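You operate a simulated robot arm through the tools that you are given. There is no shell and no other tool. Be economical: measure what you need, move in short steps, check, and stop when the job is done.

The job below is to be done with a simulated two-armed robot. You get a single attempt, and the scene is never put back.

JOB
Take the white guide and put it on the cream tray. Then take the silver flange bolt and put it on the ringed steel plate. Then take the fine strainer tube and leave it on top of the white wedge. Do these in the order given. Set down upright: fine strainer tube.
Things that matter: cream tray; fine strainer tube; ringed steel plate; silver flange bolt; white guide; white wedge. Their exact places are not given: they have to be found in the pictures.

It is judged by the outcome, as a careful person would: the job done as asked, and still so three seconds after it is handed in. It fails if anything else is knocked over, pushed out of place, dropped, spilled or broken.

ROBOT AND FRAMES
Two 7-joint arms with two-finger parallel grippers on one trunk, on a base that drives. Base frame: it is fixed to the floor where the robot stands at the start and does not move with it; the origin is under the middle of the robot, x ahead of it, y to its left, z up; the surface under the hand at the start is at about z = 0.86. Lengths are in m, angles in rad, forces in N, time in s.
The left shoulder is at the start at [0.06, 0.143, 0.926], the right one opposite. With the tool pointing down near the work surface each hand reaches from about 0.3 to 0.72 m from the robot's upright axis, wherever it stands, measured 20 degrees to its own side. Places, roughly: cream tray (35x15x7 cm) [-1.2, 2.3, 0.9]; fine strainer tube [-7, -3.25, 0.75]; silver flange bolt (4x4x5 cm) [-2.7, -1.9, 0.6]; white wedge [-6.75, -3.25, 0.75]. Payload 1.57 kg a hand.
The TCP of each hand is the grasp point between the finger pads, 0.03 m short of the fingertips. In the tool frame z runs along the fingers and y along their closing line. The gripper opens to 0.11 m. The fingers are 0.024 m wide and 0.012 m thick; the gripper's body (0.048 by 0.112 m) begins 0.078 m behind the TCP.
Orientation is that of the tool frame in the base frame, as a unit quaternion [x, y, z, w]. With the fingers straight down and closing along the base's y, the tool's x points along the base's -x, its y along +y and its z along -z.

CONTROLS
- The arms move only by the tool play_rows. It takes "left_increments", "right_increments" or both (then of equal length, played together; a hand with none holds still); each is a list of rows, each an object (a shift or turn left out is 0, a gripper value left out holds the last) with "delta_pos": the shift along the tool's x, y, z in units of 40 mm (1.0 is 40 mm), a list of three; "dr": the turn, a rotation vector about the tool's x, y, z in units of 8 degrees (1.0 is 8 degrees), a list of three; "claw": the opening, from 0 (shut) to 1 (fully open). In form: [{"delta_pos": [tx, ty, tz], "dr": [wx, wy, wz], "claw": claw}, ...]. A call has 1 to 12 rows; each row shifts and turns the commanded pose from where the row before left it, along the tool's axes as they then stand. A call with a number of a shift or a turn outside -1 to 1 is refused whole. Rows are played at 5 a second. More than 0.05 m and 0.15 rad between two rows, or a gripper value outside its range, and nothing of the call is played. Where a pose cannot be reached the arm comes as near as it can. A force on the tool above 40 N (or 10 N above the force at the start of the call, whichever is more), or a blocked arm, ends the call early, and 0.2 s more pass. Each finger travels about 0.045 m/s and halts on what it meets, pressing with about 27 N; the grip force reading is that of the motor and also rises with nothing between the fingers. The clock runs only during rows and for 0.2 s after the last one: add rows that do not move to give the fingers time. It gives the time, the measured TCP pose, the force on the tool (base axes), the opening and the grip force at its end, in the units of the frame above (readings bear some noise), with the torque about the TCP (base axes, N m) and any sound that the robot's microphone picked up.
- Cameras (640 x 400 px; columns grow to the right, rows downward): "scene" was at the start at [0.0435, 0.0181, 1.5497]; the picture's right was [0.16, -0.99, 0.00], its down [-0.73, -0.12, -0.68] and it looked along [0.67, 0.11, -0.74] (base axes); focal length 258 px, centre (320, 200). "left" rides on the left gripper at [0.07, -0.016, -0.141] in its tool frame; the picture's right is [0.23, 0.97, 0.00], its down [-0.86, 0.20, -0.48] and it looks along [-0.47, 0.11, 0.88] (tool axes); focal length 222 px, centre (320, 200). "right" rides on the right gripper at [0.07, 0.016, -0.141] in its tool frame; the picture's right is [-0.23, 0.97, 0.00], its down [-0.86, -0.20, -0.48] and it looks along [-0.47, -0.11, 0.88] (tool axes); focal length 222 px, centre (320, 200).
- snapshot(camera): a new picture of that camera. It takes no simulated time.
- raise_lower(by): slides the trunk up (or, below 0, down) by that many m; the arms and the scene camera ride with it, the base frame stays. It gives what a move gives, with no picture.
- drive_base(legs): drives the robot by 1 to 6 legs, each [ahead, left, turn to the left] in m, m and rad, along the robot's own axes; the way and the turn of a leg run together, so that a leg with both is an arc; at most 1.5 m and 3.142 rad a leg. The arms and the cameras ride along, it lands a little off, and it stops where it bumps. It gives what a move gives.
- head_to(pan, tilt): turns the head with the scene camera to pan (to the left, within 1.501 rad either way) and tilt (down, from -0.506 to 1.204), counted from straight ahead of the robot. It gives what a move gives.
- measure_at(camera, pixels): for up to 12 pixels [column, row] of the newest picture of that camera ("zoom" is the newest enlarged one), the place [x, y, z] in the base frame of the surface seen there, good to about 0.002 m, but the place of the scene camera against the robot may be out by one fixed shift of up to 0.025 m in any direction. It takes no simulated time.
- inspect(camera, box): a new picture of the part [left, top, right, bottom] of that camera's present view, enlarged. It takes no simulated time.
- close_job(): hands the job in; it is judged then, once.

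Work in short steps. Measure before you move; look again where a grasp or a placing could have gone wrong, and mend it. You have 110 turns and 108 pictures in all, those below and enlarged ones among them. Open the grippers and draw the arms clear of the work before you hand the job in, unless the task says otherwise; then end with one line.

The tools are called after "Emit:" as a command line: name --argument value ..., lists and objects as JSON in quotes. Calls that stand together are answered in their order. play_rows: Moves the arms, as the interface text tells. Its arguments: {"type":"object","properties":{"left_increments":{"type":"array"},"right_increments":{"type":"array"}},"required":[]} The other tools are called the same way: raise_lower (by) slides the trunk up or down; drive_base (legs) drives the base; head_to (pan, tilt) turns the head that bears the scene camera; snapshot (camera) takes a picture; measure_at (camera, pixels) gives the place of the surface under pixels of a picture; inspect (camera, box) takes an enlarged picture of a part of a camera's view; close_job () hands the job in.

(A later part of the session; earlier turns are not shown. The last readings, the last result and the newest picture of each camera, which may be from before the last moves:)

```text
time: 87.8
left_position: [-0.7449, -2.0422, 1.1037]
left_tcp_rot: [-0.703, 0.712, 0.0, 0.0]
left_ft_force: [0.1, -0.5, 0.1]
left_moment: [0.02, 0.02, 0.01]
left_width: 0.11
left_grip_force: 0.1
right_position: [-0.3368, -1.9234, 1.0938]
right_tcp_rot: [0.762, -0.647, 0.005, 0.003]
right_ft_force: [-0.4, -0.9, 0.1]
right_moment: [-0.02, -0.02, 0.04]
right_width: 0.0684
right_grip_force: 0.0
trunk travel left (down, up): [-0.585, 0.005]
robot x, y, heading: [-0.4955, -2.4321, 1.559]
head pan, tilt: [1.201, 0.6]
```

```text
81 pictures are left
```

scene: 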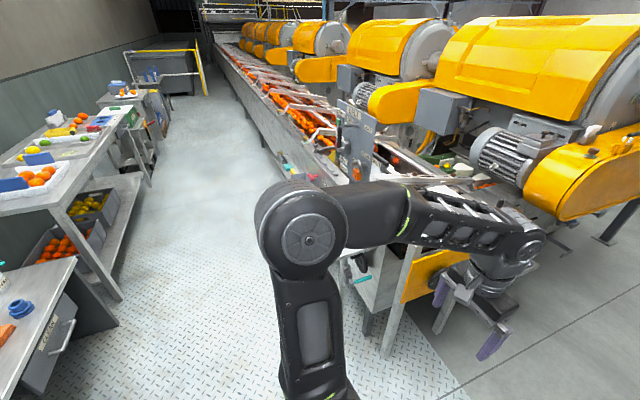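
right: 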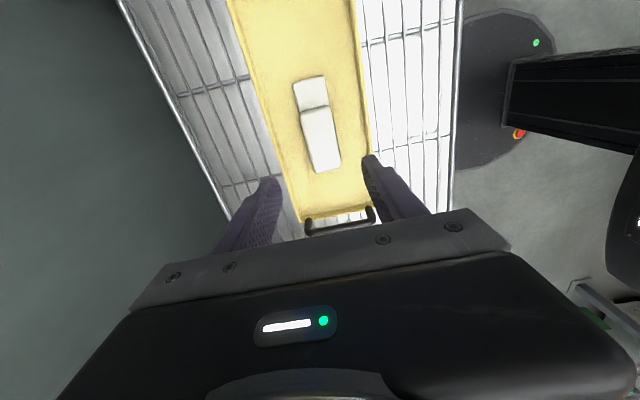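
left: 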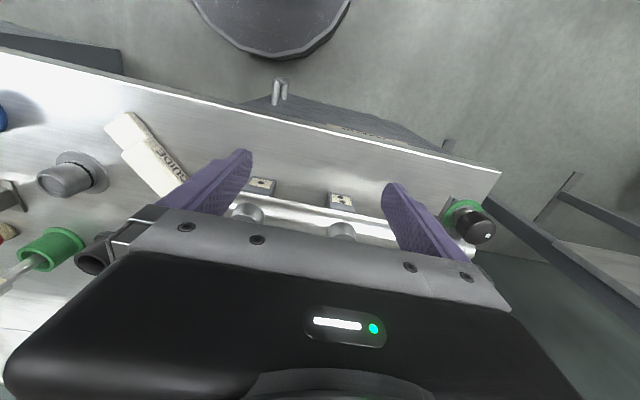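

I measure the aisle's two sides.

Emit:
measure_at --camera "scene" --pixels '[[340, 265], [365, 320], [385, 350], [280, 165], [360, 180], [115, 290], [125, 165], [150, 175], [75, 265], [60, 345], [345, 110], [230, 80]]'

Emit:
inspect --camera "scene" --box '[220, 60, 420, 185]'

```text
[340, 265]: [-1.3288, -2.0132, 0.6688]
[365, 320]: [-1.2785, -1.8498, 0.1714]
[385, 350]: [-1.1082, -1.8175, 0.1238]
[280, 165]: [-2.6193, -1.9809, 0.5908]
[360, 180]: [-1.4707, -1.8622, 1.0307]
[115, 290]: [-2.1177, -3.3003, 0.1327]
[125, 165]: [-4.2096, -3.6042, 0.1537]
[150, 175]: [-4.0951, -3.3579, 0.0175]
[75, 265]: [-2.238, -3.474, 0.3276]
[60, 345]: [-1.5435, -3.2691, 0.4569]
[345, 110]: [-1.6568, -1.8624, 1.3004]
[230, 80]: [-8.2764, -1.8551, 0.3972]
```

```text
3.20 times, centred on (320, 122) of scene
```

zoom: 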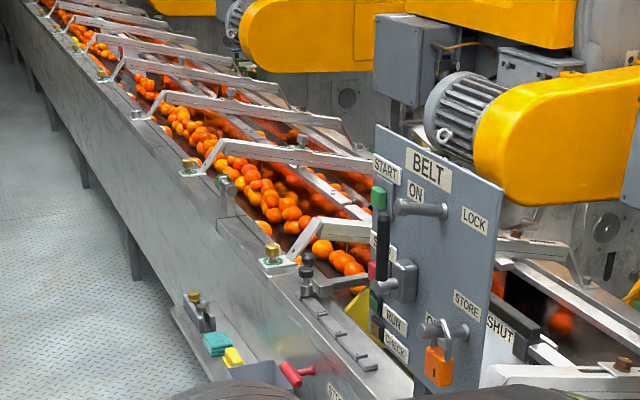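

The aisle is y -2.05 to -3.27. The bolt seems to be on a side ledge (z≈0.59) near x -2.65. I back to y≈-2.68 and drive left to x≈-2.5.

Emit:
drive_base --legs '[[-0.25, 0, 0.01], [0, 1.0, 0], [0, 1.0, 0]]'

Emit:
head_to --pan 0.2 --tilt 0.8

Emit:
snapshot --camera "scene"

```text
time: 99.2
left_position: [-2.7531, -2.2694, 1.1043]
left_tcp_rot: [-0.7, 0.714, 0.0, 0.0]
left_ft_force: [-1.2, -0.2, 0.5]
left_moment: [-0.03, -0.01, -0.04]
left_width: 0.1097
left_grip_force: 0.0
right_position: [-2.3452, -2.1555, 1.0926]
right_tcp_rot: [0.76, -0.65, 0.006, 0.002]
right_ft_force: [-0.6, 0.0, 0.3]
right_moment: [0.0, -0.02, -0.03]
right_width: 0.0684
right_grip_force: 0.1
trunk travel left (down, up): [-0.585, 0.005]
robot x, y, heading: [-2.508, -2.6583, 1.553]
head pan, tilt: [1.201, 0.6]
```

```text
time: 100.5
left_position: [-2.7521, -2.2691, 1.1055]
left_tcp_rot: [-0.7, 0.714, 0.0, 0.0]
left_ft_force: [0.4, 0.0, -0.2]
left_moment: [0.01, 0.0, 0.0]
left_width: 0.11
left_grip_force: 0.0
right_position: [-2.3449, -2.1542, 1.0929]
right_tcp_rot: [0.76, -0.65, 0.006, 0.002]
right_ft_force: [-0.4, 0.1, -0.3]
right_moment: [-0.01, -0.01, 0.0]
right_width: 0.068
right_grip_force: 0.0
trunk travel left (down, up): [-0.585, 0.005]
robot x, y, heading: [-2.5055, -2.6602, 1.552]
head pan, tilt: [0.201, 0.799]
```

```text
79 pictures are left
```

scene: 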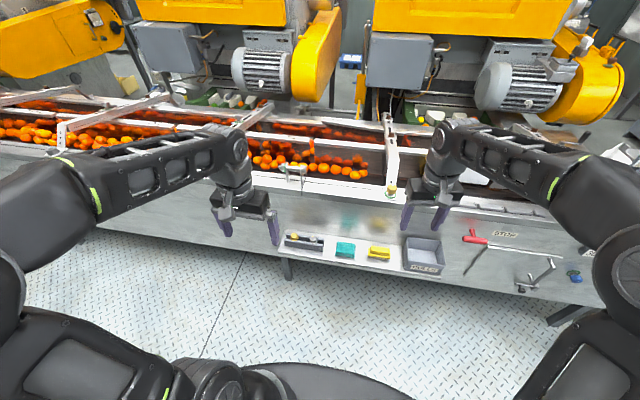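

The side ledge is at row ~245, with a tray of items at (303,240). I enlarge and measure it.

Emit:
inspect --camera "scene" --box '[260, 200, 460, 325]'

Emit:
snapshot --camera "left"

```text
3.20 times, centred on (360, 262) of scene
```

zoom: 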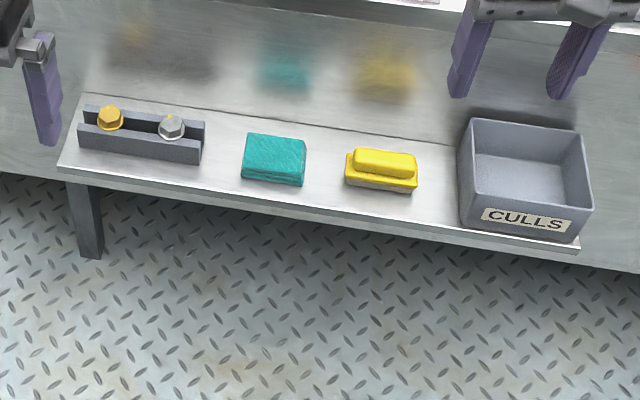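

```text
77 pictures are left
```

left: 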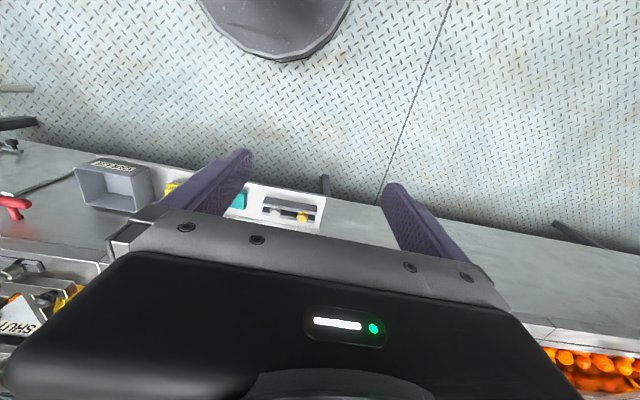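

The silver bolt sits head up in a two-rail rack next to the brass one. I measure it with both cameras.

Emit:
measure_at --camera "zoom" --pixels '[[172, 123], [172, 132], [110, 115], [82, 130], [200, 155], [205, 125], [88, 108], [62, 165], [225, 175], [260, 160], [300, 125]]'

Emit:
inspect --camera "left" --box '[230, 180, 340, 249]'

```text
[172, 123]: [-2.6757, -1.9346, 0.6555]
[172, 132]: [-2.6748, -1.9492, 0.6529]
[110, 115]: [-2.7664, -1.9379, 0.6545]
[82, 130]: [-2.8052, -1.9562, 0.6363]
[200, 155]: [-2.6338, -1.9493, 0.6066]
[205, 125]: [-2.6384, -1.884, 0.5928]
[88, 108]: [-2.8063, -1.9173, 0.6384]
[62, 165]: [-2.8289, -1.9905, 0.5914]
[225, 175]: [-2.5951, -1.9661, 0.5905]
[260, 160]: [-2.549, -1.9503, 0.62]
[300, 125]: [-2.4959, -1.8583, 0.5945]
```

```text
5.80 times, centred on (285, 214) of left
```

zoom: 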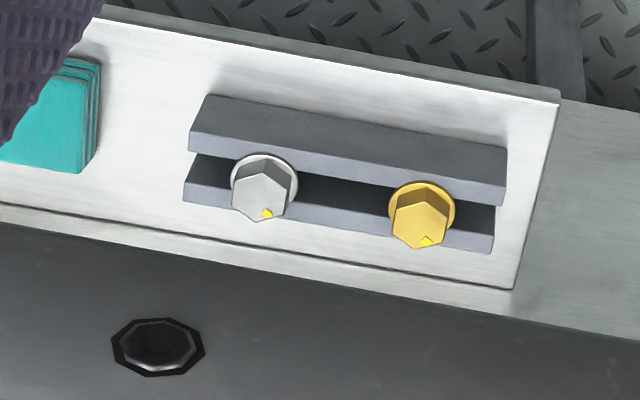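

Emit:
measure_at --camera "zoom" --pixels '[[258, 198], [265, 158], [238, 175], [295, 180], [415, 220], [350, 145], [350, 215], [210, 190], [300, 50], [75, 120]]'

```text
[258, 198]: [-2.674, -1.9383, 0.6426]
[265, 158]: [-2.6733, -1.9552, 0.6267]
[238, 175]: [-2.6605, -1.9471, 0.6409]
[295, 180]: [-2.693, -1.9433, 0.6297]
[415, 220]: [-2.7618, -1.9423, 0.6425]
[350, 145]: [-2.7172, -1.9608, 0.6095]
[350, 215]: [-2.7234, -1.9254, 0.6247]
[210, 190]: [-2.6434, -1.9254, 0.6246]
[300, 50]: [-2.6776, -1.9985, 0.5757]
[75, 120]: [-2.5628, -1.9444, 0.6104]
```

Bolt head centre is (-2.675,-1.941), head top z 0.643, rail top 0.625. I retract the right hand a bit, then lower the trunk, checking protrusions first.

Emit:
measure_at --camera "scene" --pixels '[[475, 240], [390, 190], [293, 175], [440, 215], [550, 258], [340, 215], [205, 175], [385, 130]]'

Emit:
play_rows --right_increments '[{"delta_pos": [0.9, 0, 0]}, {"delta_pos": [0.9, 0, 0]}, {"delta_pos": [0.9, 0, 0]}, {"delta_pos": [0.9, 0, 0]}]'

```text
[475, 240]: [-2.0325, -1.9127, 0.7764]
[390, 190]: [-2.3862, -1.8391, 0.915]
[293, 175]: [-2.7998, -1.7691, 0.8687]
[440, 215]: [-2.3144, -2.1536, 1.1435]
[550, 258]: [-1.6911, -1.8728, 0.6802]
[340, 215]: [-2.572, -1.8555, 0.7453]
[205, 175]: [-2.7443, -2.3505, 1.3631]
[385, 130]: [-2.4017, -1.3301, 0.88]
```

```text
time: 101.5
left_position: [-2.7544, -2.2715, 1.1054]
left_tcp_rot: [-0.7, 0.714, 0.0, -0.001]
left_ft_force: [0.2, -0.1, 0.5]
left_moment: [-0.01, -0.02, -0.01]
left_width: 0.11
left_grip_force: 0.1
right_position: [-2.3223, -2.2986, 1.094]
right_tcp_rot: [0.76, -0.65, 0.006, 0.002]
right_ft_force: [-0.2, -1.0, -0.5]
right_moment: [0.02, -0.01, 0.0]
right_width: 0.0683
right_grip_force: 0.1
trunk travel left (down, up): [-0.585, 0.005]
robot x, y, heading: [-2.5041, -2.6596, 1.551]
head pan, tilt: [0.201, 0.799]
```

The trough wall is at y≈-1.855, giving about 8 cm of clearance. I lower the trunk and drive forward 0.2.

Emit:
raise_lower --by -0.28

Emit:
drive_base --legs '[[0.2, 0, 0.018]]'

Emit:
snapshot --camera "left"

```text
time: 104.3
left_position: [-2.7541, -2.271, 0.8245]
left_tcp_rot: [-0.7, 0.714, -0.001, 0.001]
left_ft_force: [-0.8, -0.5, -0.6]
left_moment: [0.01, -0.02, -0.03]
left_width: 0.1101
left_grip_force: 0.0
right_position: [-2.3219, -2.2989, 0.8154]
right_tcp_rot: [0.76, -0.65, 0.005, 0.002]
right_ft_force: [0.1, -0.3, -0.7]
right_moment: [-0.02, -0.03, 0.0]
right_width: 0.0681
right_grip_force: 0.2
trunk travel left (down, up): [-0.305, 0.285]
robot x, y, heading: [-2.5061, -2.6608, 1.55]
head pan, tilt: [0.201, 0.799]
```

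```text
time: 105.9
left_position: [-2.7573, -2.0758, 0.8253]
left_tcp_rot: [-0.706, 0.708, 0.0, 0.0]
left_ft_force: [-0.1, -0.1, 0.4]
left_moment: [0.02, 0.03, 0.01]
left_width: 0.1098
left_grip_force: 0.0
right_position: [-2.3267, -2.0937, 0.814]
right_tcp_rot: [0.766, -0.643, 0.006, 0.002]
right_ft_force: [-0.1, -0.6, -0.1]
right_moment: [0.0, 0.03, 0.01]
right_width: 0.0682
right_grip_force: 0.1
trunk travel left (down, up): [-0.305, 0.285]
robot x, y, heading: [-2.5041, -2.4595, 1.569]
head pan, tilt: [0.201, 0.799]
```

```text
75 pictures are left
```

left: 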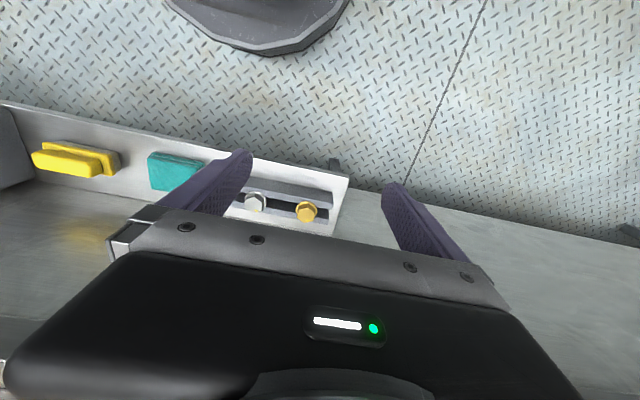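

I re-measure the bolt from this closer view before moving.

Emit:
measure_at --camera "left" --pixels '[[255, 203], [250, 196], [307, 212], [290, 192], [235, 205]]'

Emit:
play_rows --left_increments '[{"delta_pos": [-0.6, -0.52, 0], "claw": 0.55}, {"delta_pos": [-0.7, -0.51, 0]}, {"delta_pos": [-0.7, -0.51, 0]}, {"delta_pos": [-0.7, -0.51, 0]}, {"delta_pos": [-0.67, 0, 0]}, {"delta_pos": [0, 0, 0.8]}, {"delta_pos": [0, 0, 0.8]}, {}]'

Emit:
snapshot --camera "left"

```text
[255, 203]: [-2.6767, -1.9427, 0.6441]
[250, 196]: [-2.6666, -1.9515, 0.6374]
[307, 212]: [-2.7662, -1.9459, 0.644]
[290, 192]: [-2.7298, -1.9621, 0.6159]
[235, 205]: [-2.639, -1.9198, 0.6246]
```

```text
time: 107.7
left_position: [-2.6765, -1.9418, 0.7592]
left_tcp_rot: [-0.706, 0.708, 0.0, 0.001]
left_ft_force: [0.8, 0.5, 0.0]
left_moment: [0.02, 0.0, 0.0]
left_width: 0.0605
left_grip_force: 0.0
right_position: [-2.3271, -2.0945, 0.8152]
right_tcp_rot: [0.765, -0.644, 0.006, 0.003]
right_ft_force: [0.1, 0.5, 0.1]
right_moment: [0.01, 0.0, 0.0]
right_width: 0.0682
right_grip_force: 0.1
trunk travel left (down, up): [-0.305, 0.285]
robot x, y, heading: [-2.5048, -2.4617, 1.568]
head pan, tilt: [0.201, 0.799]
```

```text
74 pictures are left
```

left: 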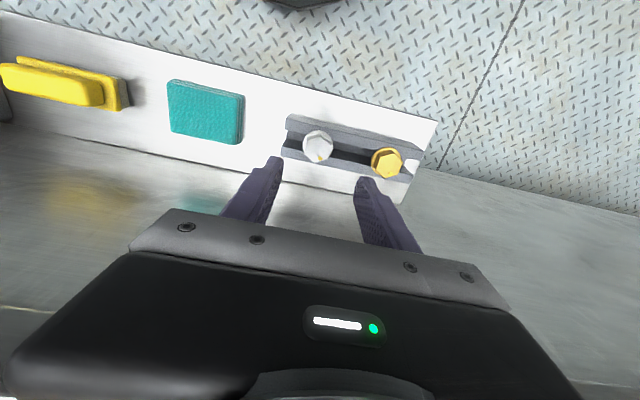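

Emit:
inspect --camera "left" --box '[270, 100, 430, 200]'

Emit:
measure_at --camera "left" --pixels '[[316, 142], [305, 146], [330, 150], [318, 158], [318, 130]]'

```text
4.00 times, centred on (350, 150) of left
```

zoom: 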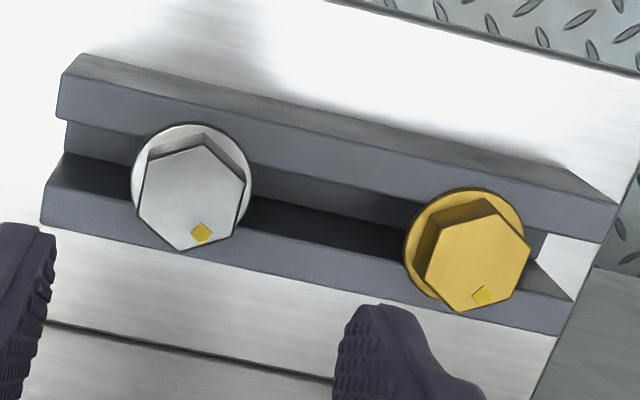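

```text
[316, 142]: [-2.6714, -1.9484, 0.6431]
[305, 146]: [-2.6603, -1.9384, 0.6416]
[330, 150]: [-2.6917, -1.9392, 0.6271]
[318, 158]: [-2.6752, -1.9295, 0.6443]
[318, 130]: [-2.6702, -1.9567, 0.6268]
```

The hex flats line up with the fingers. I lower so the tips sit just above the flange (z≈0.629) and close.

Emit:
play_rows --left_increments '[{"delta_pos": [-0.06, -0.05, 0.8]}, {"delta_pos": [0, 0, 0.8]}, {"delta_pos": [0, 0, 0.5]}, {"delta_pos": [0, 0, 0.38]}, {}]'

Emit:
snapshot --camera "left"

```text
time: 108.9
left_position: [-2.6745, -1.9391, 0.6611]
left_tcp_rot: [-0.705, 0.709, 0.001, 0.0]
left_ft_force: [0.1, 0.0, 0.4]
left_moment: [0.02, -0.01, 0.01]
left_width: 0.0604
left_grip_force: 0.0
right_position: [-2.3265, -2.0958, 0.8148]
right_tcp_rot: [0.766, -0.643, 0.006, 0.003]
right_ft_force: [0.3, 1.1, 0.2]
right_moment: [-0.02, 0.0, 0.0]
right_width: 0.0682
right_grip_force: 0.1
trunk travel left (down, up): [-0.305, 0.285]
robot x, y, heading: [-2.506, -2.4608, 1.569]
head pan, tilt: [0.201, 0.799]
```

```text
72 pictures are left
```

left: 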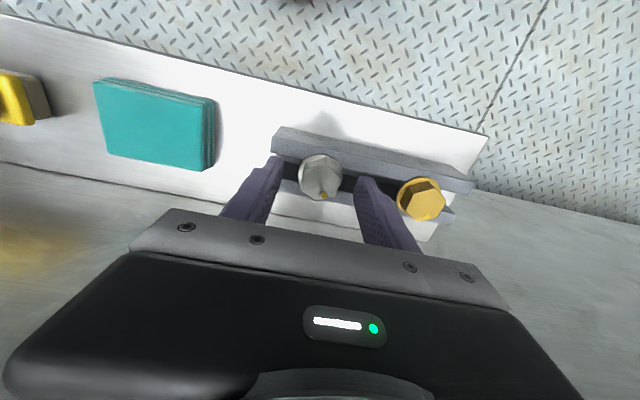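

The head lies between the fingertips; I close.

Emit:
play_rows --left_increments '[{"claw": 0.2}, {"claw": 0}, {}, {}, {}, {}]'

Emit:
inspect --camera "left" --box '[220, 110, 460, 260]'

```text
time: 110.3
left_position: [-2.6744, -1.939, 0.661]
left_tcp_rot: [-0.706, 0.709, 0.0, -0.001]
left_ft_force: [-0.3, -0.3, -0.4]
left_moment: [0.01, 0.03, 0.0]
left_width: 0.029
left_grip_force: 26.6
right_position: [-2.3254, -2.0948, 0.8141]
right_tcp_rot: [0.766, -0.643, 0.006, 0.002]
right_ft_force: [0.5, -0.4, 0.8]
right_moment: [0.02, -0.02, -0.02]
right_width: 0.0683
right_grip_force: 0.0
trunk travel left (down, up): [-0.305, 0.285]
robot x, y, heading: [-2.5044, -2.4609, 1.566]
head pan, tilt: [0.201, 0.799]
```

```text
2.67 times, centred on (340, 185) of left
```

zoom: 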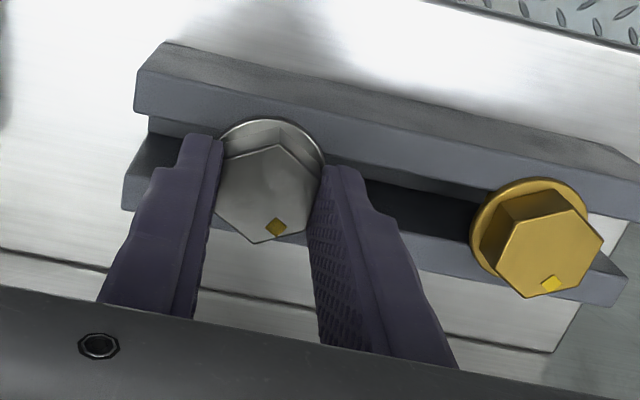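

Good grip at 0.029 on the hex flats. I lift straight up.

Emit:
play_rows --left_increments '[{"delta_pos": [0, 0, -0.5]}, {"delta_pos": [0, 0, -0.7]}, {"delta_pos": [0, 0, -0.9]}, {"delta_pos": [0, 0, -0.9]}, {"delta_pos": [0, 0, -0.9]}, {}]'

Emit:
snapshot --camera "scene"

Emit:
snapshot --camera "left"

```text
time: 111.7
left_position: [-2.6721, -1.9401, 0.8195]
left_tcp_rot: [-0.706, 0.708, 0.0, 0.001]
left_ft_force: [0.2, -0.1, -1.0]
left_moment: [0.0, -0.02, -0.01]
left_width: 0.0293
left_grip_force: 27.0
right_position: [-2.3265, -2.0952, 0.8155]
right_tcp_rot: [0.765, -0.644, 0.006, 0.003]
right_ft_force: [0.8, 0.5, -0.3]
right_moment: [-0.03, 0.0, 0.01]
right_width: 0.0681
right_grip_force: 0.2
trunk travel left (down, up): [-0.305, 0.285]
robot x, y, heading: [-2.507, -2.4613, 1.568]
head pan, tilt: [0.201, 0.799]
```

```text
70 pictures are left
```

scene: 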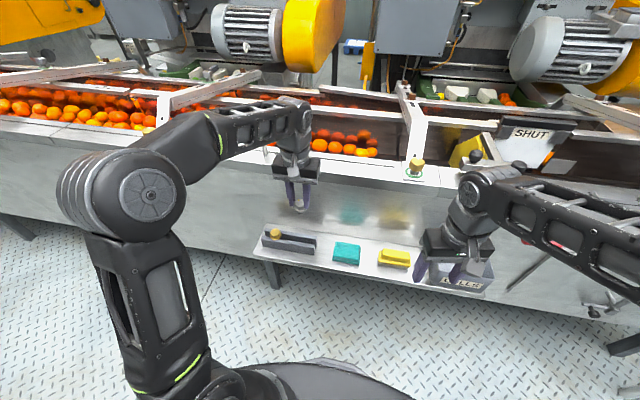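

```text
69 pictures are left
```

left: 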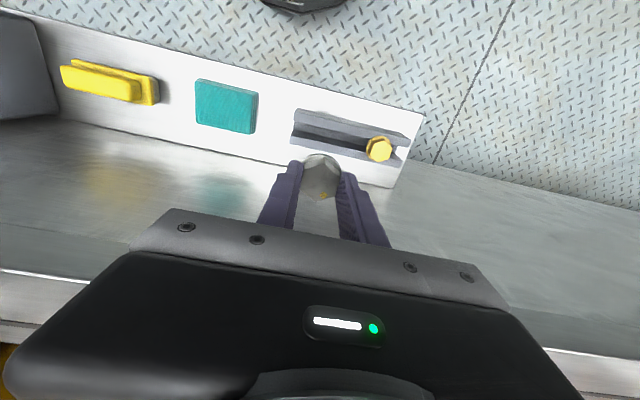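

The bolt is held. I pull the hand back towards the robot, back off and raise the trunk.

Emit:
play_rows --left_increments '[{"delta_pos": [0.9, 0, 0]}, {"delta_pos": [0.9, 0, 0]}, {"delta_pos": [0.9, 0, 0]}, {}]'

Emit:
drive_base --legs '[[-0.2, 0, 0]]'

Emit:
raise_lower --by 0.28

Emit:
inspect --camera "scene" --box '[240, 150, 400, 250]'

```text
time: 112.7
left_position: [-2.673, -2.0464, 0.8178]
left_tcp_rot: [-0.706, 0.708, 0.0, 0.0]
left_ft_force: [0.8, 0.2, -1.1]
left_moment: [0.01, 0.02, -0.03]
left_width: 0.0293
left_grip_force: 26.7
right_position: [-2.3276, -2.095, 0.8146]
right_tcp_rot: [0.765, -0.644, 0.005, 0.003]
right_ft_force: [-0.8, 0.2, -0.3]
right_moment: [0.01, -0.01, 0.03]
right_width: 0.0682
right_grip_force: 0.1
trunk travel left (down, up): [-0.305, 0.285]
robot x, y, heading: [-2.5052, -2.4639, 1.567]
head pan, tilt: [0.201, 0.799]
```

```text
time: 114.3
left_position: [-2.6744, -2.2455, 0.8175]
left_tcp_rot: [-0.706, 0.708, 0.0, 0.0]
left_ft_force: [-0.4, 0.2, -0.6]
left_moment: [-0.03, -0.02, -0.01]
left_width: 0.0295
left_grip_force: 26.4
right_position: [-2.3281, -2.2941, 0.8145]
right_tcp_rot: [0.766, -0.643, 0.006, 0.002]
right_ft_force: [0.0, 0.9, -0.4]
right_moment: [0.0, -0.03, 0.04]
right_width: 0.0682
right_grip_force: 0.1
trunk travel left (down, up): [-0.305, 0.285]
robot x, y, heading: [-2.503, -2.6596, 1.57]
head pan, tilt: [0.201, 0.799]
```

```text
time: 117.1
left_position: [-2.6743, -2.2444, 1.0971]
left_tcp_rot: [-0.707, 0.708, 0.0, 0.0]
left_ft_force: [0.3, 0.2, -1.5]
left_moment: [0.02, 0.01, 0.02]
left_width: 0.0292
left_grip_force: 26.7
right_position: [-2.3279, -2.2936, 1.0941]
right_tcp_rot: [0.766, -0.643, 0.007, 0.003]
right_ft_force: [1.1, 0.4, 0.3]
right_moment: [0.01, -0.02, 0.04]
right_width: 0.0682
right_grip_force: 0.1
trunk travel left (down, up): [-0.585, 0.005]
robot x, y, heading: [-2.5029, -2.6608, 1.566]
head pan, tilt: [0.201, 0.799]
```

```text
4.00 times, centred on (320, 200) of scene
```

zoom: 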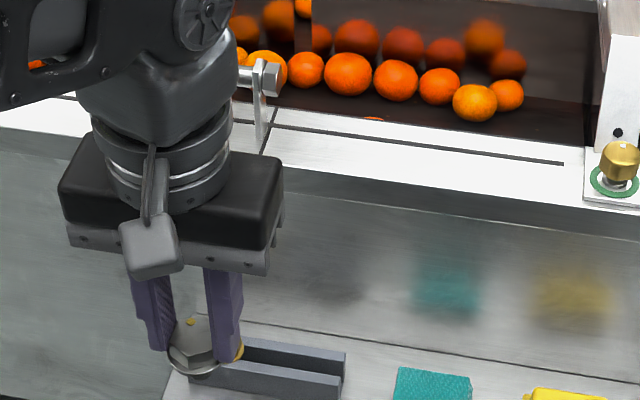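

The bolt is held by its head with the shank down. I drive back: right 2 m, forward, turn to heading 0.

Emit:
drive_base --legs '[[0, -1.0, 0], [0, -1.0, 0], [0.23, 0, 0], [0, 0, -1.567]]'

```text
time: 132.2
left_position: [-0.0962, -2.2523, 1.0982]
left_tcp_rot: [-0.005, 1.0, 0.0, 0.0]
left_ft_force: [0.8, 0.1, -0.9]
left_moment: [0.0, 0.0, -0.03]
left_width: 0.0296
left_grip_force: 26.7
right_position: [-0.1404, -2.5988, 1.0942]
right_tcp_rot: [-0.094, 0.996, -0.003, -0.006]
right_ft_force: [0.0, -0.9, -0.3]
right_moment: [0.02, -0.01, -0.04]
right_width: 0.0682
right_grip_force: 0.0
trunk travel left (down, up): [-0.585, 0.005]
robot x, y, heading: [-0.5103, -2.427, 0.007]
head pan, tilt: [0.201, 0.799]
```

Now drive left along the corridor to y≈0.04 and look at the bench.

Emit:
drive_base --legs '[[0, 1.3, -0.007], [0, 1.17, 0], [0.25, 0, 0]]'

Emit:
head_to --pan 0.3 --tilt 0.75

Emit:
snapshot --camera "scene"

```text
time: 145.7
left_position: [0.1293, 0.2171, 1.0964]
left_tcp_rot: [-0.004, 1.0, 0.0, 0.0]
left_ft_force: [0.6, -0.5, -1.8]
left_moment: [0.02, 0.05, 0.03]
left_width: 0.0292
left_grip_force: 26.9
right_position: [0.0855, -0.13, 1.0939]
right_tcp_rot: [-0.091, 0.996, -0.002, -0.007]
right_ft_force: [0.7, -0.9, 0.0]
right_moment: [0.01, 0.06, -0.02]
right_width: 0.0684
right_grip_force: 0.1
trunk travel left (down, up): [-0.585, 0.005]
robot x, y, heading: [-0.2848, 0.0436, 0.005]
head pan, tilt: [0.201, 0.799]
```

```text
time: 146.4
left_position: [0.1285, 0.218, 1.098]
left_tcp_rot: [-0.004, 1.0, 0.0, 0.0]
left_ft_force: [-0.8, 0.1, -1.1]
left_moment: [0.02, -0.01, -0.01]
left_width: 0.0297
left_grip_force: 26.7
right_position: [0.0837, -0.1288, 1.0943]
right_tcp_rot: [-0.091, 0.996, -0.002, -0.006]
right_ft_force: [0.5, -0.8, 0.1]
right_moment: [-0.01, 0.0, 0.0]
right_width: 0.0682
right_grip_force: 0.1
trunk travel left (down, up): [-0.585, 0.005]
robot x, y, heading: [-0.2824, 0.0439, 0.006]
head pan, tilt: [0.3, 0.75]
```

```text
67 pictures are left
```

scene: 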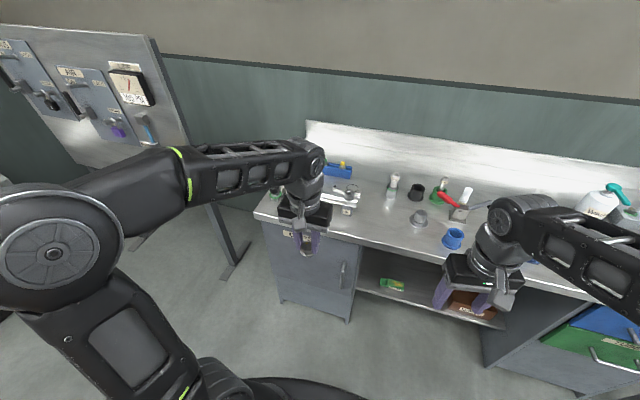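

I drive forward 0.29 m to the bench and look with the left camera at the plate.

Emit:
drive_base --legs '[[0.29, 0, -0.005]]'

Emit:
snapshot --camera "scene"

Emit:
snapshot --camera "left"

```text
time: 148.4
left_position: [0.4206, 0.2163, 1.0977]
left_tcp_rot: [-0.001, 1.0, 0.0, 0.0]
left_ft_force: [0.2, 0.6, -0.8]
left_moment: [-0.02, 0.02, 0.0]
left_width: 0.0294
left_grip_force: 26.5
right_position: [0.3725, -0.1298, 1.0946]
right_tcp_rot: [-0.088, 0.996, -0.002, -0.006]
right_ft_force: [0.9, 0.4, -0.6]
right_moment: [0.02, 0.03, -0.01]
right_width: 0.0684
right_grip_force: 0.0
trunk travel left (down, up): [-0.585, 0.005]
robot x, y, heading: [0.0093, 0.047, -0.001]
head pan, tilt: [0.3, 0.75]
```

```text
66 pictures are left
```

scene: 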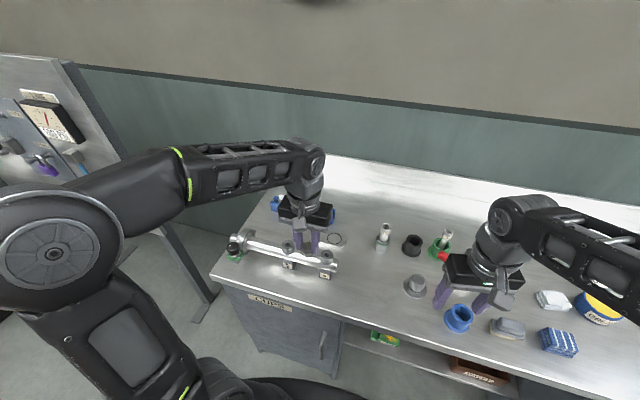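

```text
65 pictures are left
```

left: 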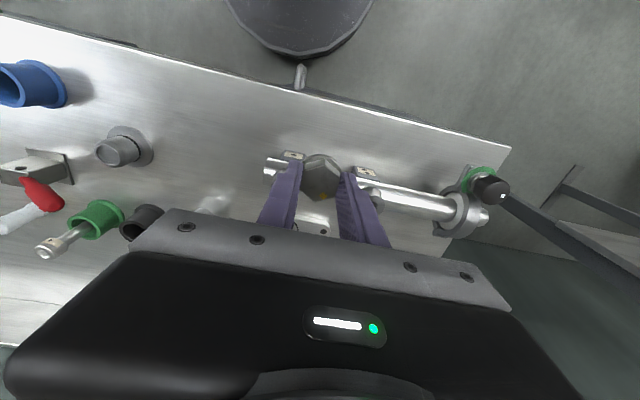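

The plate lies beyond the rail. I move the left hand over the ring at about (0.62,0.195), staying high.

Emit:
play_rows --left_increments '[{"delta_pos": [-0.84, -0.09, 0.1]}, {"delta_pos": [-0.84, -0.09, 0.1]}, {"delta_pos": [-0.84, -0.09, 0.1]}, {"delta_pos": [-0.84, -0.09, 0.1]}, {"delta_pos": [-0.84, -0.09, 0.1]}, {"delta_pos": [-0.8, -0.07, 0.1]}, {}]'

Emit:
snapshot --camera "left"

Emit:
inspect --camera "scene" --box '[230, 170, 430, 295]'

```text
time: 150.0
left_position: [0.6192, 0.1956, 1.0716]
left_tcp_rot: [-0.001, 1.0, 0.0, 0.0]
left_ft_force: [-0.1, 0.0, -0.8]
left_moment: [0.01, -0.01, 0.02]
left_width: 0.0294
left_grip_force: 27.0
right_position: [0.3721, -0.1302, 1.0946]
right_tcp_rot: [-0.088, 0.996, -0.002, -0.006]
right_ft_force: [-0.7, 0.3, 0.3]
right_moment: [-0.01, 0.02, 0.0]
right_width: 0.0681
right_grip_force: 0.0
trunk travel left (down, up): [-0.585, 0.005]
robot x, y, heading: [0.0096, 0.0463, 0.002]
head pan, tilt: [0.3, 0.75]
```

```text
64 pictures are left
```

left: 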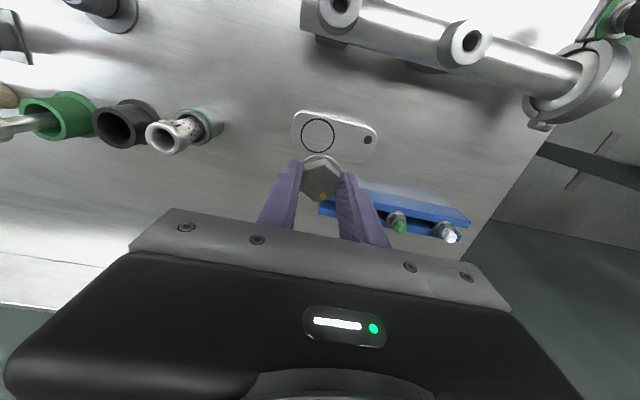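

```text
3.20 times, centred on (330, 232) of scene
```

zoom: 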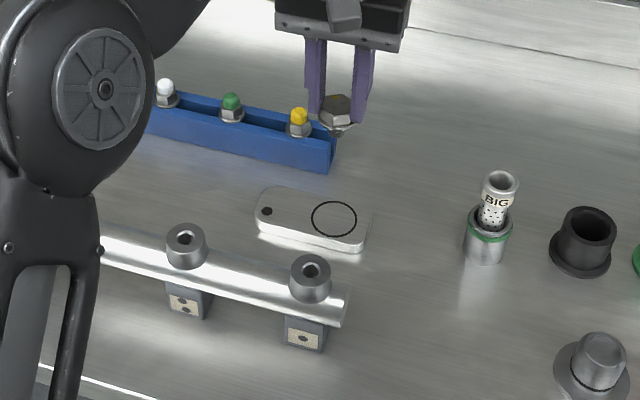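

The ring is at (318,135) in the left picture. I measure its edges and the plate.

Emit:
measure_at --camera "left" --pixels '[[318, 135], [302, 136], [334, 135], [319, 120], [318, 150], [368, 141], [345, 138], [290, 160], [350, 155]]'

Emit:
inspect --camera "left" --box '[260, 90, 420, 215]'

```text
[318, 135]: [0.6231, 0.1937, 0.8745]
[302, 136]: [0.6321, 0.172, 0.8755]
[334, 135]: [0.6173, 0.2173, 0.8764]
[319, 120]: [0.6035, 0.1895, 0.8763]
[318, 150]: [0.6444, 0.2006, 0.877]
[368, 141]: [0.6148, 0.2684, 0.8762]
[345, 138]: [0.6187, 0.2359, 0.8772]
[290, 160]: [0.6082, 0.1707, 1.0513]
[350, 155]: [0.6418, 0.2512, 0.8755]
```

```text
3.20 times, centred on (340, 152) of left
```

zoom: 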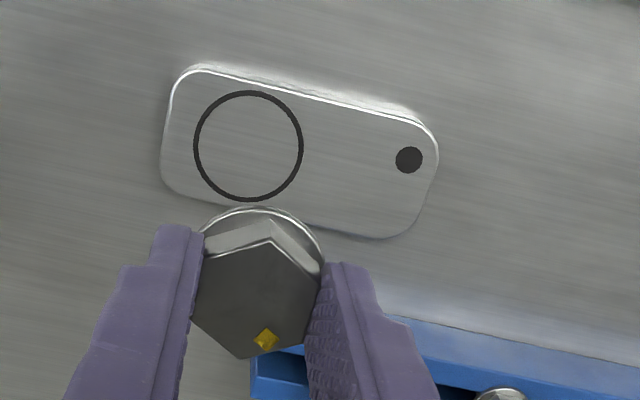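

The ring centre is (0.624,0.195). I align and lower until just above expected contact (TCP≈0.944).

Emit:
play_rows --left_increments '[{"delta_pos": [-0.12, 0, 0.7]}, {"delta_pos": [0, 0, 0.8]}, {"delta_pos": [0, 0, 0.8]}, {"delta_pos": [0, 0, 0.5]}, {}]'

Emit:
inspect --camera "scene" --box '[270, 190, 400, 271]'

```text
time: 151.2
left_position: [0.6253, 0.1963, 0.9609]
left_tcp_rot: [-0.001, 1.0, 0.001, 0.0]
left_ft_force: [0.3, -0.4, -0.7]
left_moment: [0.02, 0.0, -0.01]
left_width: 0.0293
left_grip_force: 27.0
right_position: [0.3722, -0.1301, 1.0945]
right_tcp_rot: [-0.088, 0.996, -0.002, -0.006]
right_ft_force: [0.2, -0.5, 0.2]
right_moment: [0.01, -0.03, -0.01]
right_width: 0.0684
right_grip_force: 0.0
trunk travel left (down, up): [-0.585, 0.005]
robot x, y, heading: [0.007, 0.0439, -0.003]
head pan, tilt: [0.3, 0.75]
```

```text
4.92 times, centred on (335, 230) of scene
```

zoom: 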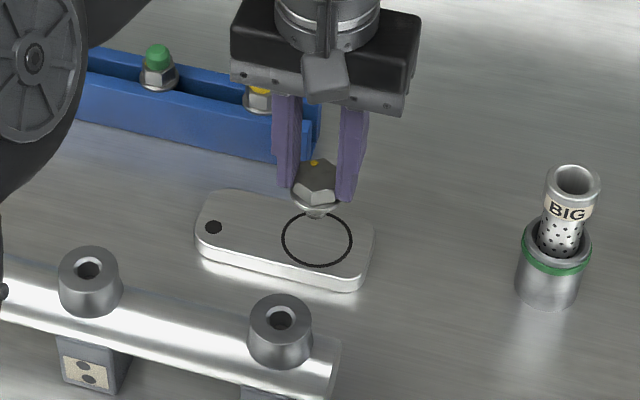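

The bolt is above the ring. I lower in small steps until force appears.

Emit:
play_rows --left_increments '[{"delta_pos": [0, 0, 0.2]}, {"delta_pos": [0, 0, 0.1]}, {"delta_pos": [0, 0, 0.1]}, {}]'

```text
time: 152.2
left_position: [0.6239, 0.1947, 0.9459]
left_tcp_rot: [-0.001, 1.0, 0.0, 0.0]
left_ft_force: [0.6, 0.1, -0.9]
left_moment: [0.01, -0.04, 0.0]
left_width: 0.0296
left_grip_force: 27.1
right_position: [0.3733, -0.1298, 1.0951]
right_tcp_rot: [-0.088, 0.996, -0.003, -0.006]
right_ft_force: [1.0, 0.5, 0.1]
right_moment: [-0.03, -0.01, 0.0]
right_width: 0.0682
right_grip_force: 0.1
trunk travel left (down, up): [-0.585, 0.005]
robot x, y, heading: [0.0033, 0.0454, 0.005]
head pan, tilt: [0.3, 0.75]
```

Emit:
play_rows --left_increments '[{"delta_pos": [0, 0, 0.06]}, {"delta_pos": [0, 0, 0.05]}, {}]'

Emit:
inspect --camera "scene" --box '[300, 200, 380, 250]'

```text
time: 153.0
left_position: [0.6249, 0.1958, 0.9413]
left_tcp_rot: [0.0, 1.0, 0.0, 0.0]
left_ft_force: [1.2, 0.3, -0.6]
left_moment: [-0.01, 0.03, 0.0]
left_width: 0.0296
left_grip_force: 26.9
right_position: [0.3738, -0.1297, 1.0941]
right_tcp_rot: [-0.089, 0.996, -0.002, -0.006]
right_ft_force: [-0.9, 0.7, 0.2]
right_moment: [0.01, 0.03, 0.0]
right_width: 0.068
right_grip_force: 0.0
trunk travel left (down, up): [-0.585, 0.005]
robot x, y, heading: [0.0085, 0.0443, 0.001]
head pan, tilt: [0.3, 0.75]
```

```text
8.00 times, centred on (340, 225) of scene
```

zoom: 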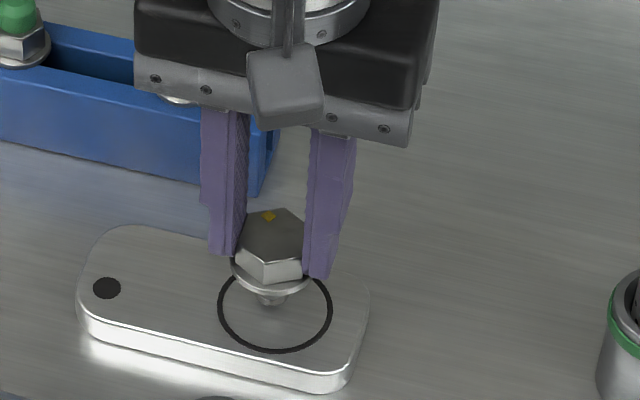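

Not yet touching; I lower in tiny steps.

Emit:
play_rows --left_increments '[{"delta_pos": [0, 0, 0.05]}, {"delta_pos": [0, 0, 0.05]}, {}]'

```text
time: 153.8
left_position: [0.6257, 0.197, 0.9372]
left_tcp_rot: [-0.001, 1.0, 0.001, 0.0]
left_ft_force: [-0.4, -0.1, -2.7]
left_moment: [-0.01, -0.02, 0.02]
left_width: 0.0293
left_grip_force: 27.1
right_position: [0.3729, -0.1292, 1.0945]
right_tcp_rot: [-0.087, 0.996, -0.002, -0.006]
right_ft_force: [-0.2, -0.4, -1.1]
right_moment: [-0.01, 0.02, -0.02]
right_width: 0.0685
right_grip_force: 0.1
trunk travel left (down, up): [-0.585, 0.005]
robot x, y, heading: [0.0066, 0.0438, -0.001]
head pan, tilt: [0.3, 0.75]
```

Emit:
play_rows --left_increments '[{"delta_pos": [0, 0, 0.05]}, {"delta_pos": [0, 0, 0.03]}, {}]'

Emit:
inspect --camera "scene" --box '[300, 200, 380, 250]'

```text
time: 154.6
left_position: [0.6261, 0.1948, 0.9369]
left_tcp_rot: [-0.001, 1.0, 0.0, 0.001]
left_ft_force: [0.4, 1.5, 10.8]
left_moment: [0.07, -0.05, -0.01]
left_width: 0.0294
left_grip_force: 26.4
right_position: [0.3724, -0.1306, 1.0939]
right_tcp_rot: [-0.088, 0.996, -0.002, -0.006]
right_ft_force: [-0.8, -0.4, -0.5]
right_moment: [0.0, -0.02, 0.01]
right_width: 0.0683
right_grip_force: 0.1
trunk travel left (down, up): [-0.585, 0.005]
robot x, y, heading: [0.0046, 0.0443, 0.0]
head pan, tilt: [0.3, 0.75]
```

```text
8.00 times, centred on (340, 225) of scene
```

zoom: 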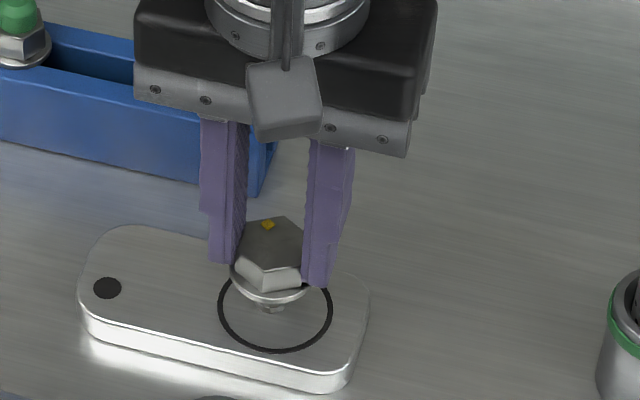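

Contact at about 11 N. I relieve the pressure slightly, then open slowly and lift straight up.

Emit:
play_rows --left_increments '[{"delta_pos": [0, 0, -0.05]}, {}, {"claw": 0.29}, {"claw": 0.31}, {"claw": 0.35}, {"claw": 0.42}, {"claw": 0.5}, {}, {}]'

Emit:
inspect --camera "scene" --box '[300, 200, 380, 250]'

```text
time: 156.6
left_position: [0.6255, 0.1951, 0.9357]
left_tcp_rot: [-0.001, 1.0, -0.001, 0.0]
left_ft_force: [0.8, -0.2, 0.1]
left_moment: [0.04, 0.03, -0.01]
left_width: 0.0549
left_grip_force: 0.1
right_position: [0.3732, -0.1292, 1.0941]
right_tcp_rot: [-0.088, 0.996, -0.002, -0.006]
right_ft_force: [-0.2, 0.5, 0.3]
right_moment: [-0.02, 0.01, 0.0]
right_width: 0.0684
right_grip_force: 0.1
trunk travel left (down, up): [-0.585, 0.005]
robot x, y, heading: [0.0083, 0.0422, 0.001]
head pan, tilt: [0.3, 0.75]
```

```text
8.00 times, centred on (340, 225) of scene
```

zoom: 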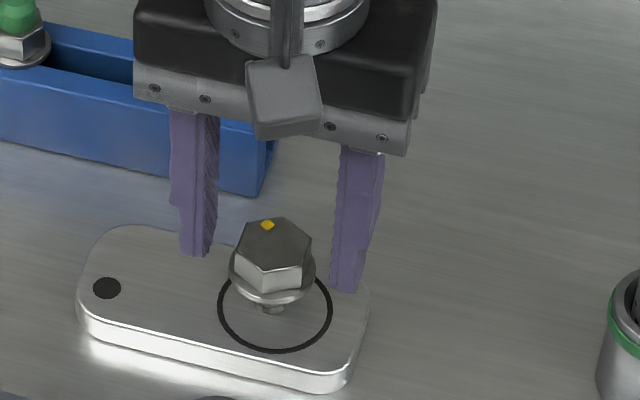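

It stands. I lift straight up and retract the hand over the rail.

Emit:
play_rows --left_increments '[{"delta_pos": [0, 0, -0.4]}, {"delta_pos": [0, 0, -0.9]}, {"delta_pos": [0, 0, -0.9]}, {"delta_pos": [0, 0, -0.9]}, {"delta_pos": [0, 0, -0.9]}, {"delta_pos": [0.9, 0, 0]}, {"delta_pos": [0.9, 0, 0]}, {"delta_pos": [0.9, 0, 0]}, {"delta_pos": [0.9, 0, 0]}, {"delta_pos": [0.9, 0, 0]}, {"delta_pos": [0.9, 0, 0]}, {}]'

Emit:
inspect --camera "scene" --box '[260, 180, 420, 280]'

```text
time: 159.2
left_position: [0.4072, 0.1953, 1.0835]
left_tcp_rot: [-0.001, 1.0, 0.0, 0.0]
left_ft_force: [-0.1, 0.1, 0.3]
left_moment: [-0.01, -0.01, -0.01]
left_width: 0.0554
left_grip_force: 0.1
left hand out of reach, approached as far as the arm can: row 5
right_position: [0.3735, -0.1307, 1.093]
right_tcp_rot: [-0.088, 0.996, -0.003, -0.006]
right_ft_force: [0.1, -0.9, 0.6]
right_moment: [0.01, -0.01, 0.01]
right_width: 0.068
right_grip_force: 0.0
trunk travel left (down, up): [-0.585, 0.005]
robot x, y, heading: [0.0075, 0.0465, -0.002]
head pan, tilt: [0.3, 0.75]
```

```text
4.00 times, centred on (340, 230) of scene
```

zoom: 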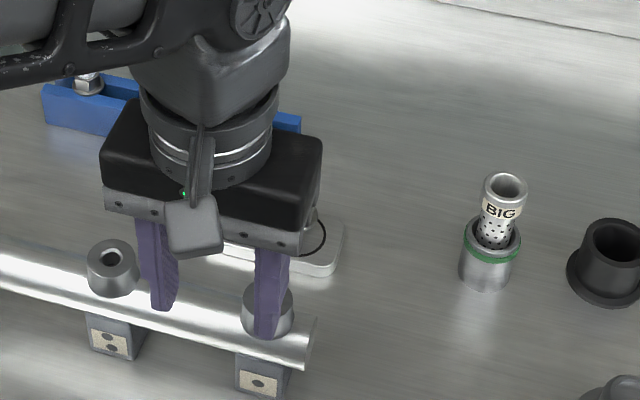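

I back off from the bench and check the bolt from there.

Emit:
drive_base --legs '[[-0.5, 0, 0]]'

Emit:
head_to --pan 0.1 --tilt 0.6

Emit:
snapshot --camera "scene"

```text
time: 162.1
left_position: [-0.0933, 0.1936, 1.0849]
left_tcp_rot: [0.002, 1.0, 0.0, 0.0]
left_ft_force: [-0.4, 0.4, -0.5]
left_moment: [-0.01, -0.03, -0.02]
left_width: 0.0551
left_grip_force: 0.1
right_position: [-0.1282, -0.131, 1.095]
right_tcp_rot: [-0.085, 0.996, -0.003, -0.007]
right_ft_force: [0.3, 0.1, 0.2]
right_moment: [0.02, -0.05, 0.02]
right_width: 0.0683
right_grip_force: 0.1
trunk travel left (down, up): [-0.585, 0.005]
robot x, y, heading: [-0.4942, 0.0514, -0.007]
head pan, tilt: [0.3, 0.75]
```

```text
time: 162.8
left_position: [-0.0918, 0.1948, 1.0852]
left_tcp_rot: [0.001, 1.0, 0.0, 0.0]
left_ft_force: [1.4, -0.1, 0.1]
left_moment: [-0.03, -0.01, 0.0]
left_width: 0.0551
left_grip_force: 0.0
right_position: [-0.1285, -0.1308, 1.095]
right_tcp_rot: [-0.086, 0.996, -0.002, -0.006]
right_ft_force: [0.2, 0.3, 0.2]
right_moment: [-0.01, 0.01, 0.05]
right_width: 0.0683
right_grip_force: 0.0
trunk travel left (down, up): [-0.585, 0.005]
robot x, y, heading: [-0.4914, 0.0463, -0.002]
head pan, tilt: [0.099, 0.6]
```

```text
56 pictures are left
```

scene: 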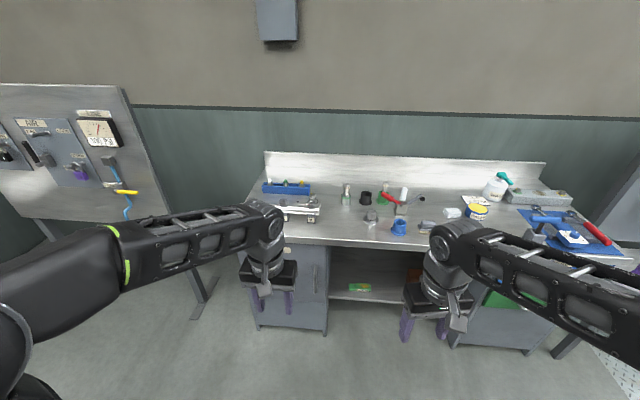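

Emit:
inspect --camera "scene" --box '[250, 165, 350, 228]'

Emit:
drive_base --legs '[[0, -1.3, 0], [0, -1.2, 0], [0, 0, 1.57], [-0.22, 0, 0], [0, 1.4, 0], [0, 1.0, 0]]'

Emit:
head_to --pan 1.4 --tilt 0.4

Emit:
snapshot --camera "scene"

```text
6.35 times, centred on (300, 196) of scene
```

zoom: 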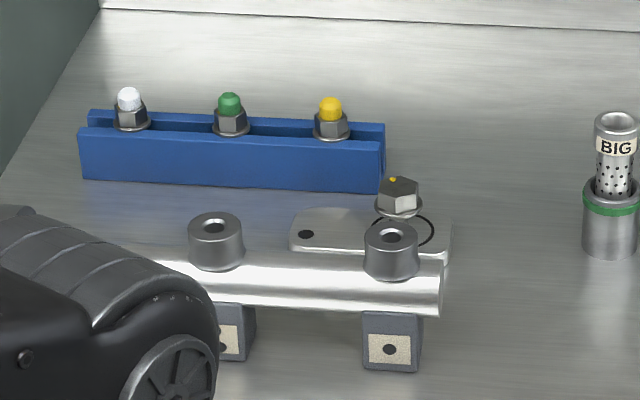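

```text
time: 191.6
left_position: [-3.066, -2.2579, 1.0846]
left_tcp_rot: [-0.705, 0.71, 0.0, 0.0]
left_ft_force: [0.4, 0.3, -0.6]
left_moment: [-0.01, 0.0, -0.02]
left_width: 0.0549
left_grip_force: 0.0
right_position: [-2.7421, -2.2949, 1.0949]
right_tcp_rot: [0.764, -0.645, 0.005, 0.002]
right_ft_force: [-0.3, 0.4, -0.1]
right_moment: [-0.01, -0.02, 0.0]
right_width: 0.0682
right_grip_force: 0.1
trunk travel left (down, up): [-0.585, 0.005]
robot x, y, heading: [-2.9217, -2.6598, 1.567]
head pan, tilt: [0.099, 0.6]
```

```text
time: 193.1
left_position: [-3.0656, -2.2584, 1.0832]
left_tcp_rot: [-0.705, 0.709, 0.0, 0.0]
left_ft_force: [0.3, -0.5, 0.0]
left_moment: [0.0, 0.0, 0.01]
left_width: 0.0549
left_grip_force: 0.0
right_position: [-2.7404, -2.2954, 1.0931]
right_tcp_rot: [0.764, -0.645, 0.006, 0.003]
right_ft_force: [0.3, 0.1, -0.8]
right_moment: [0.02, -0.03, 0.01]
right_width: 0.0683
right_grip_force: 0.0
trunk travel left (down, up): [-0.585, 0.005]
robot x, y, heading: [-2.9184, -2.6588, 1.564]
head pan, tilt: [1.4, 0.4]
```

```text
54 pictures are left
```

scene: 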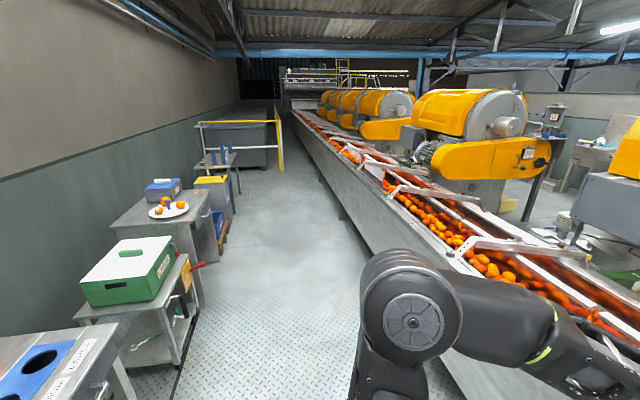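

The bolt stands on the plate. Ahead in the aisle a small table with blue tubes is at (215,158); I measure the obstacles along the way.

Emit:
measure_at --camera "scene" --pixels '[[215, 158], [240, 185], [195, 270], [215, 240], [200, 225], [185, 350], [280, 150], [260, 160], [340, 200], [150, 260]]'

Emit:
inspect --camera "scene" --box '[130, 110, 300, 216]'

```text
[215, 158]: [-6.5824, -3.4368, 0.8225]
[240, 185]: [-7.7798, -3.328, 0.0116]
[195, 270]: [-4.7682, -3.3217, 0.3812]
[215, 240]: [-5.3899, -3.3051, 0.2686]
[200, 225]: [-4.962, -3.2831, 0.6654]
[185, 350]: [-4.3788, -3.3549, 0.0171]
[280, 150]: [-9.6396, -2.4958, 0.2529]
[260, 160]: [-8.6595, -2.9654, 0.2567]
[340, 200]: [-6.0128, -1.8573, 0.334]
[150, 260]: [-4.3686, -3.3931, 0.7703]
```

```text
3.76 times, centred on (215, 163) of scene
```

zoom: 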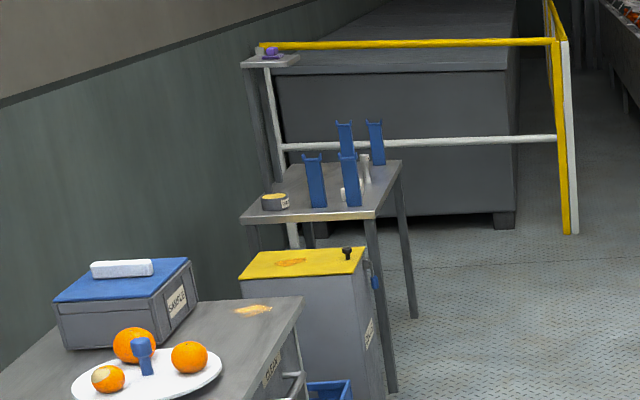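

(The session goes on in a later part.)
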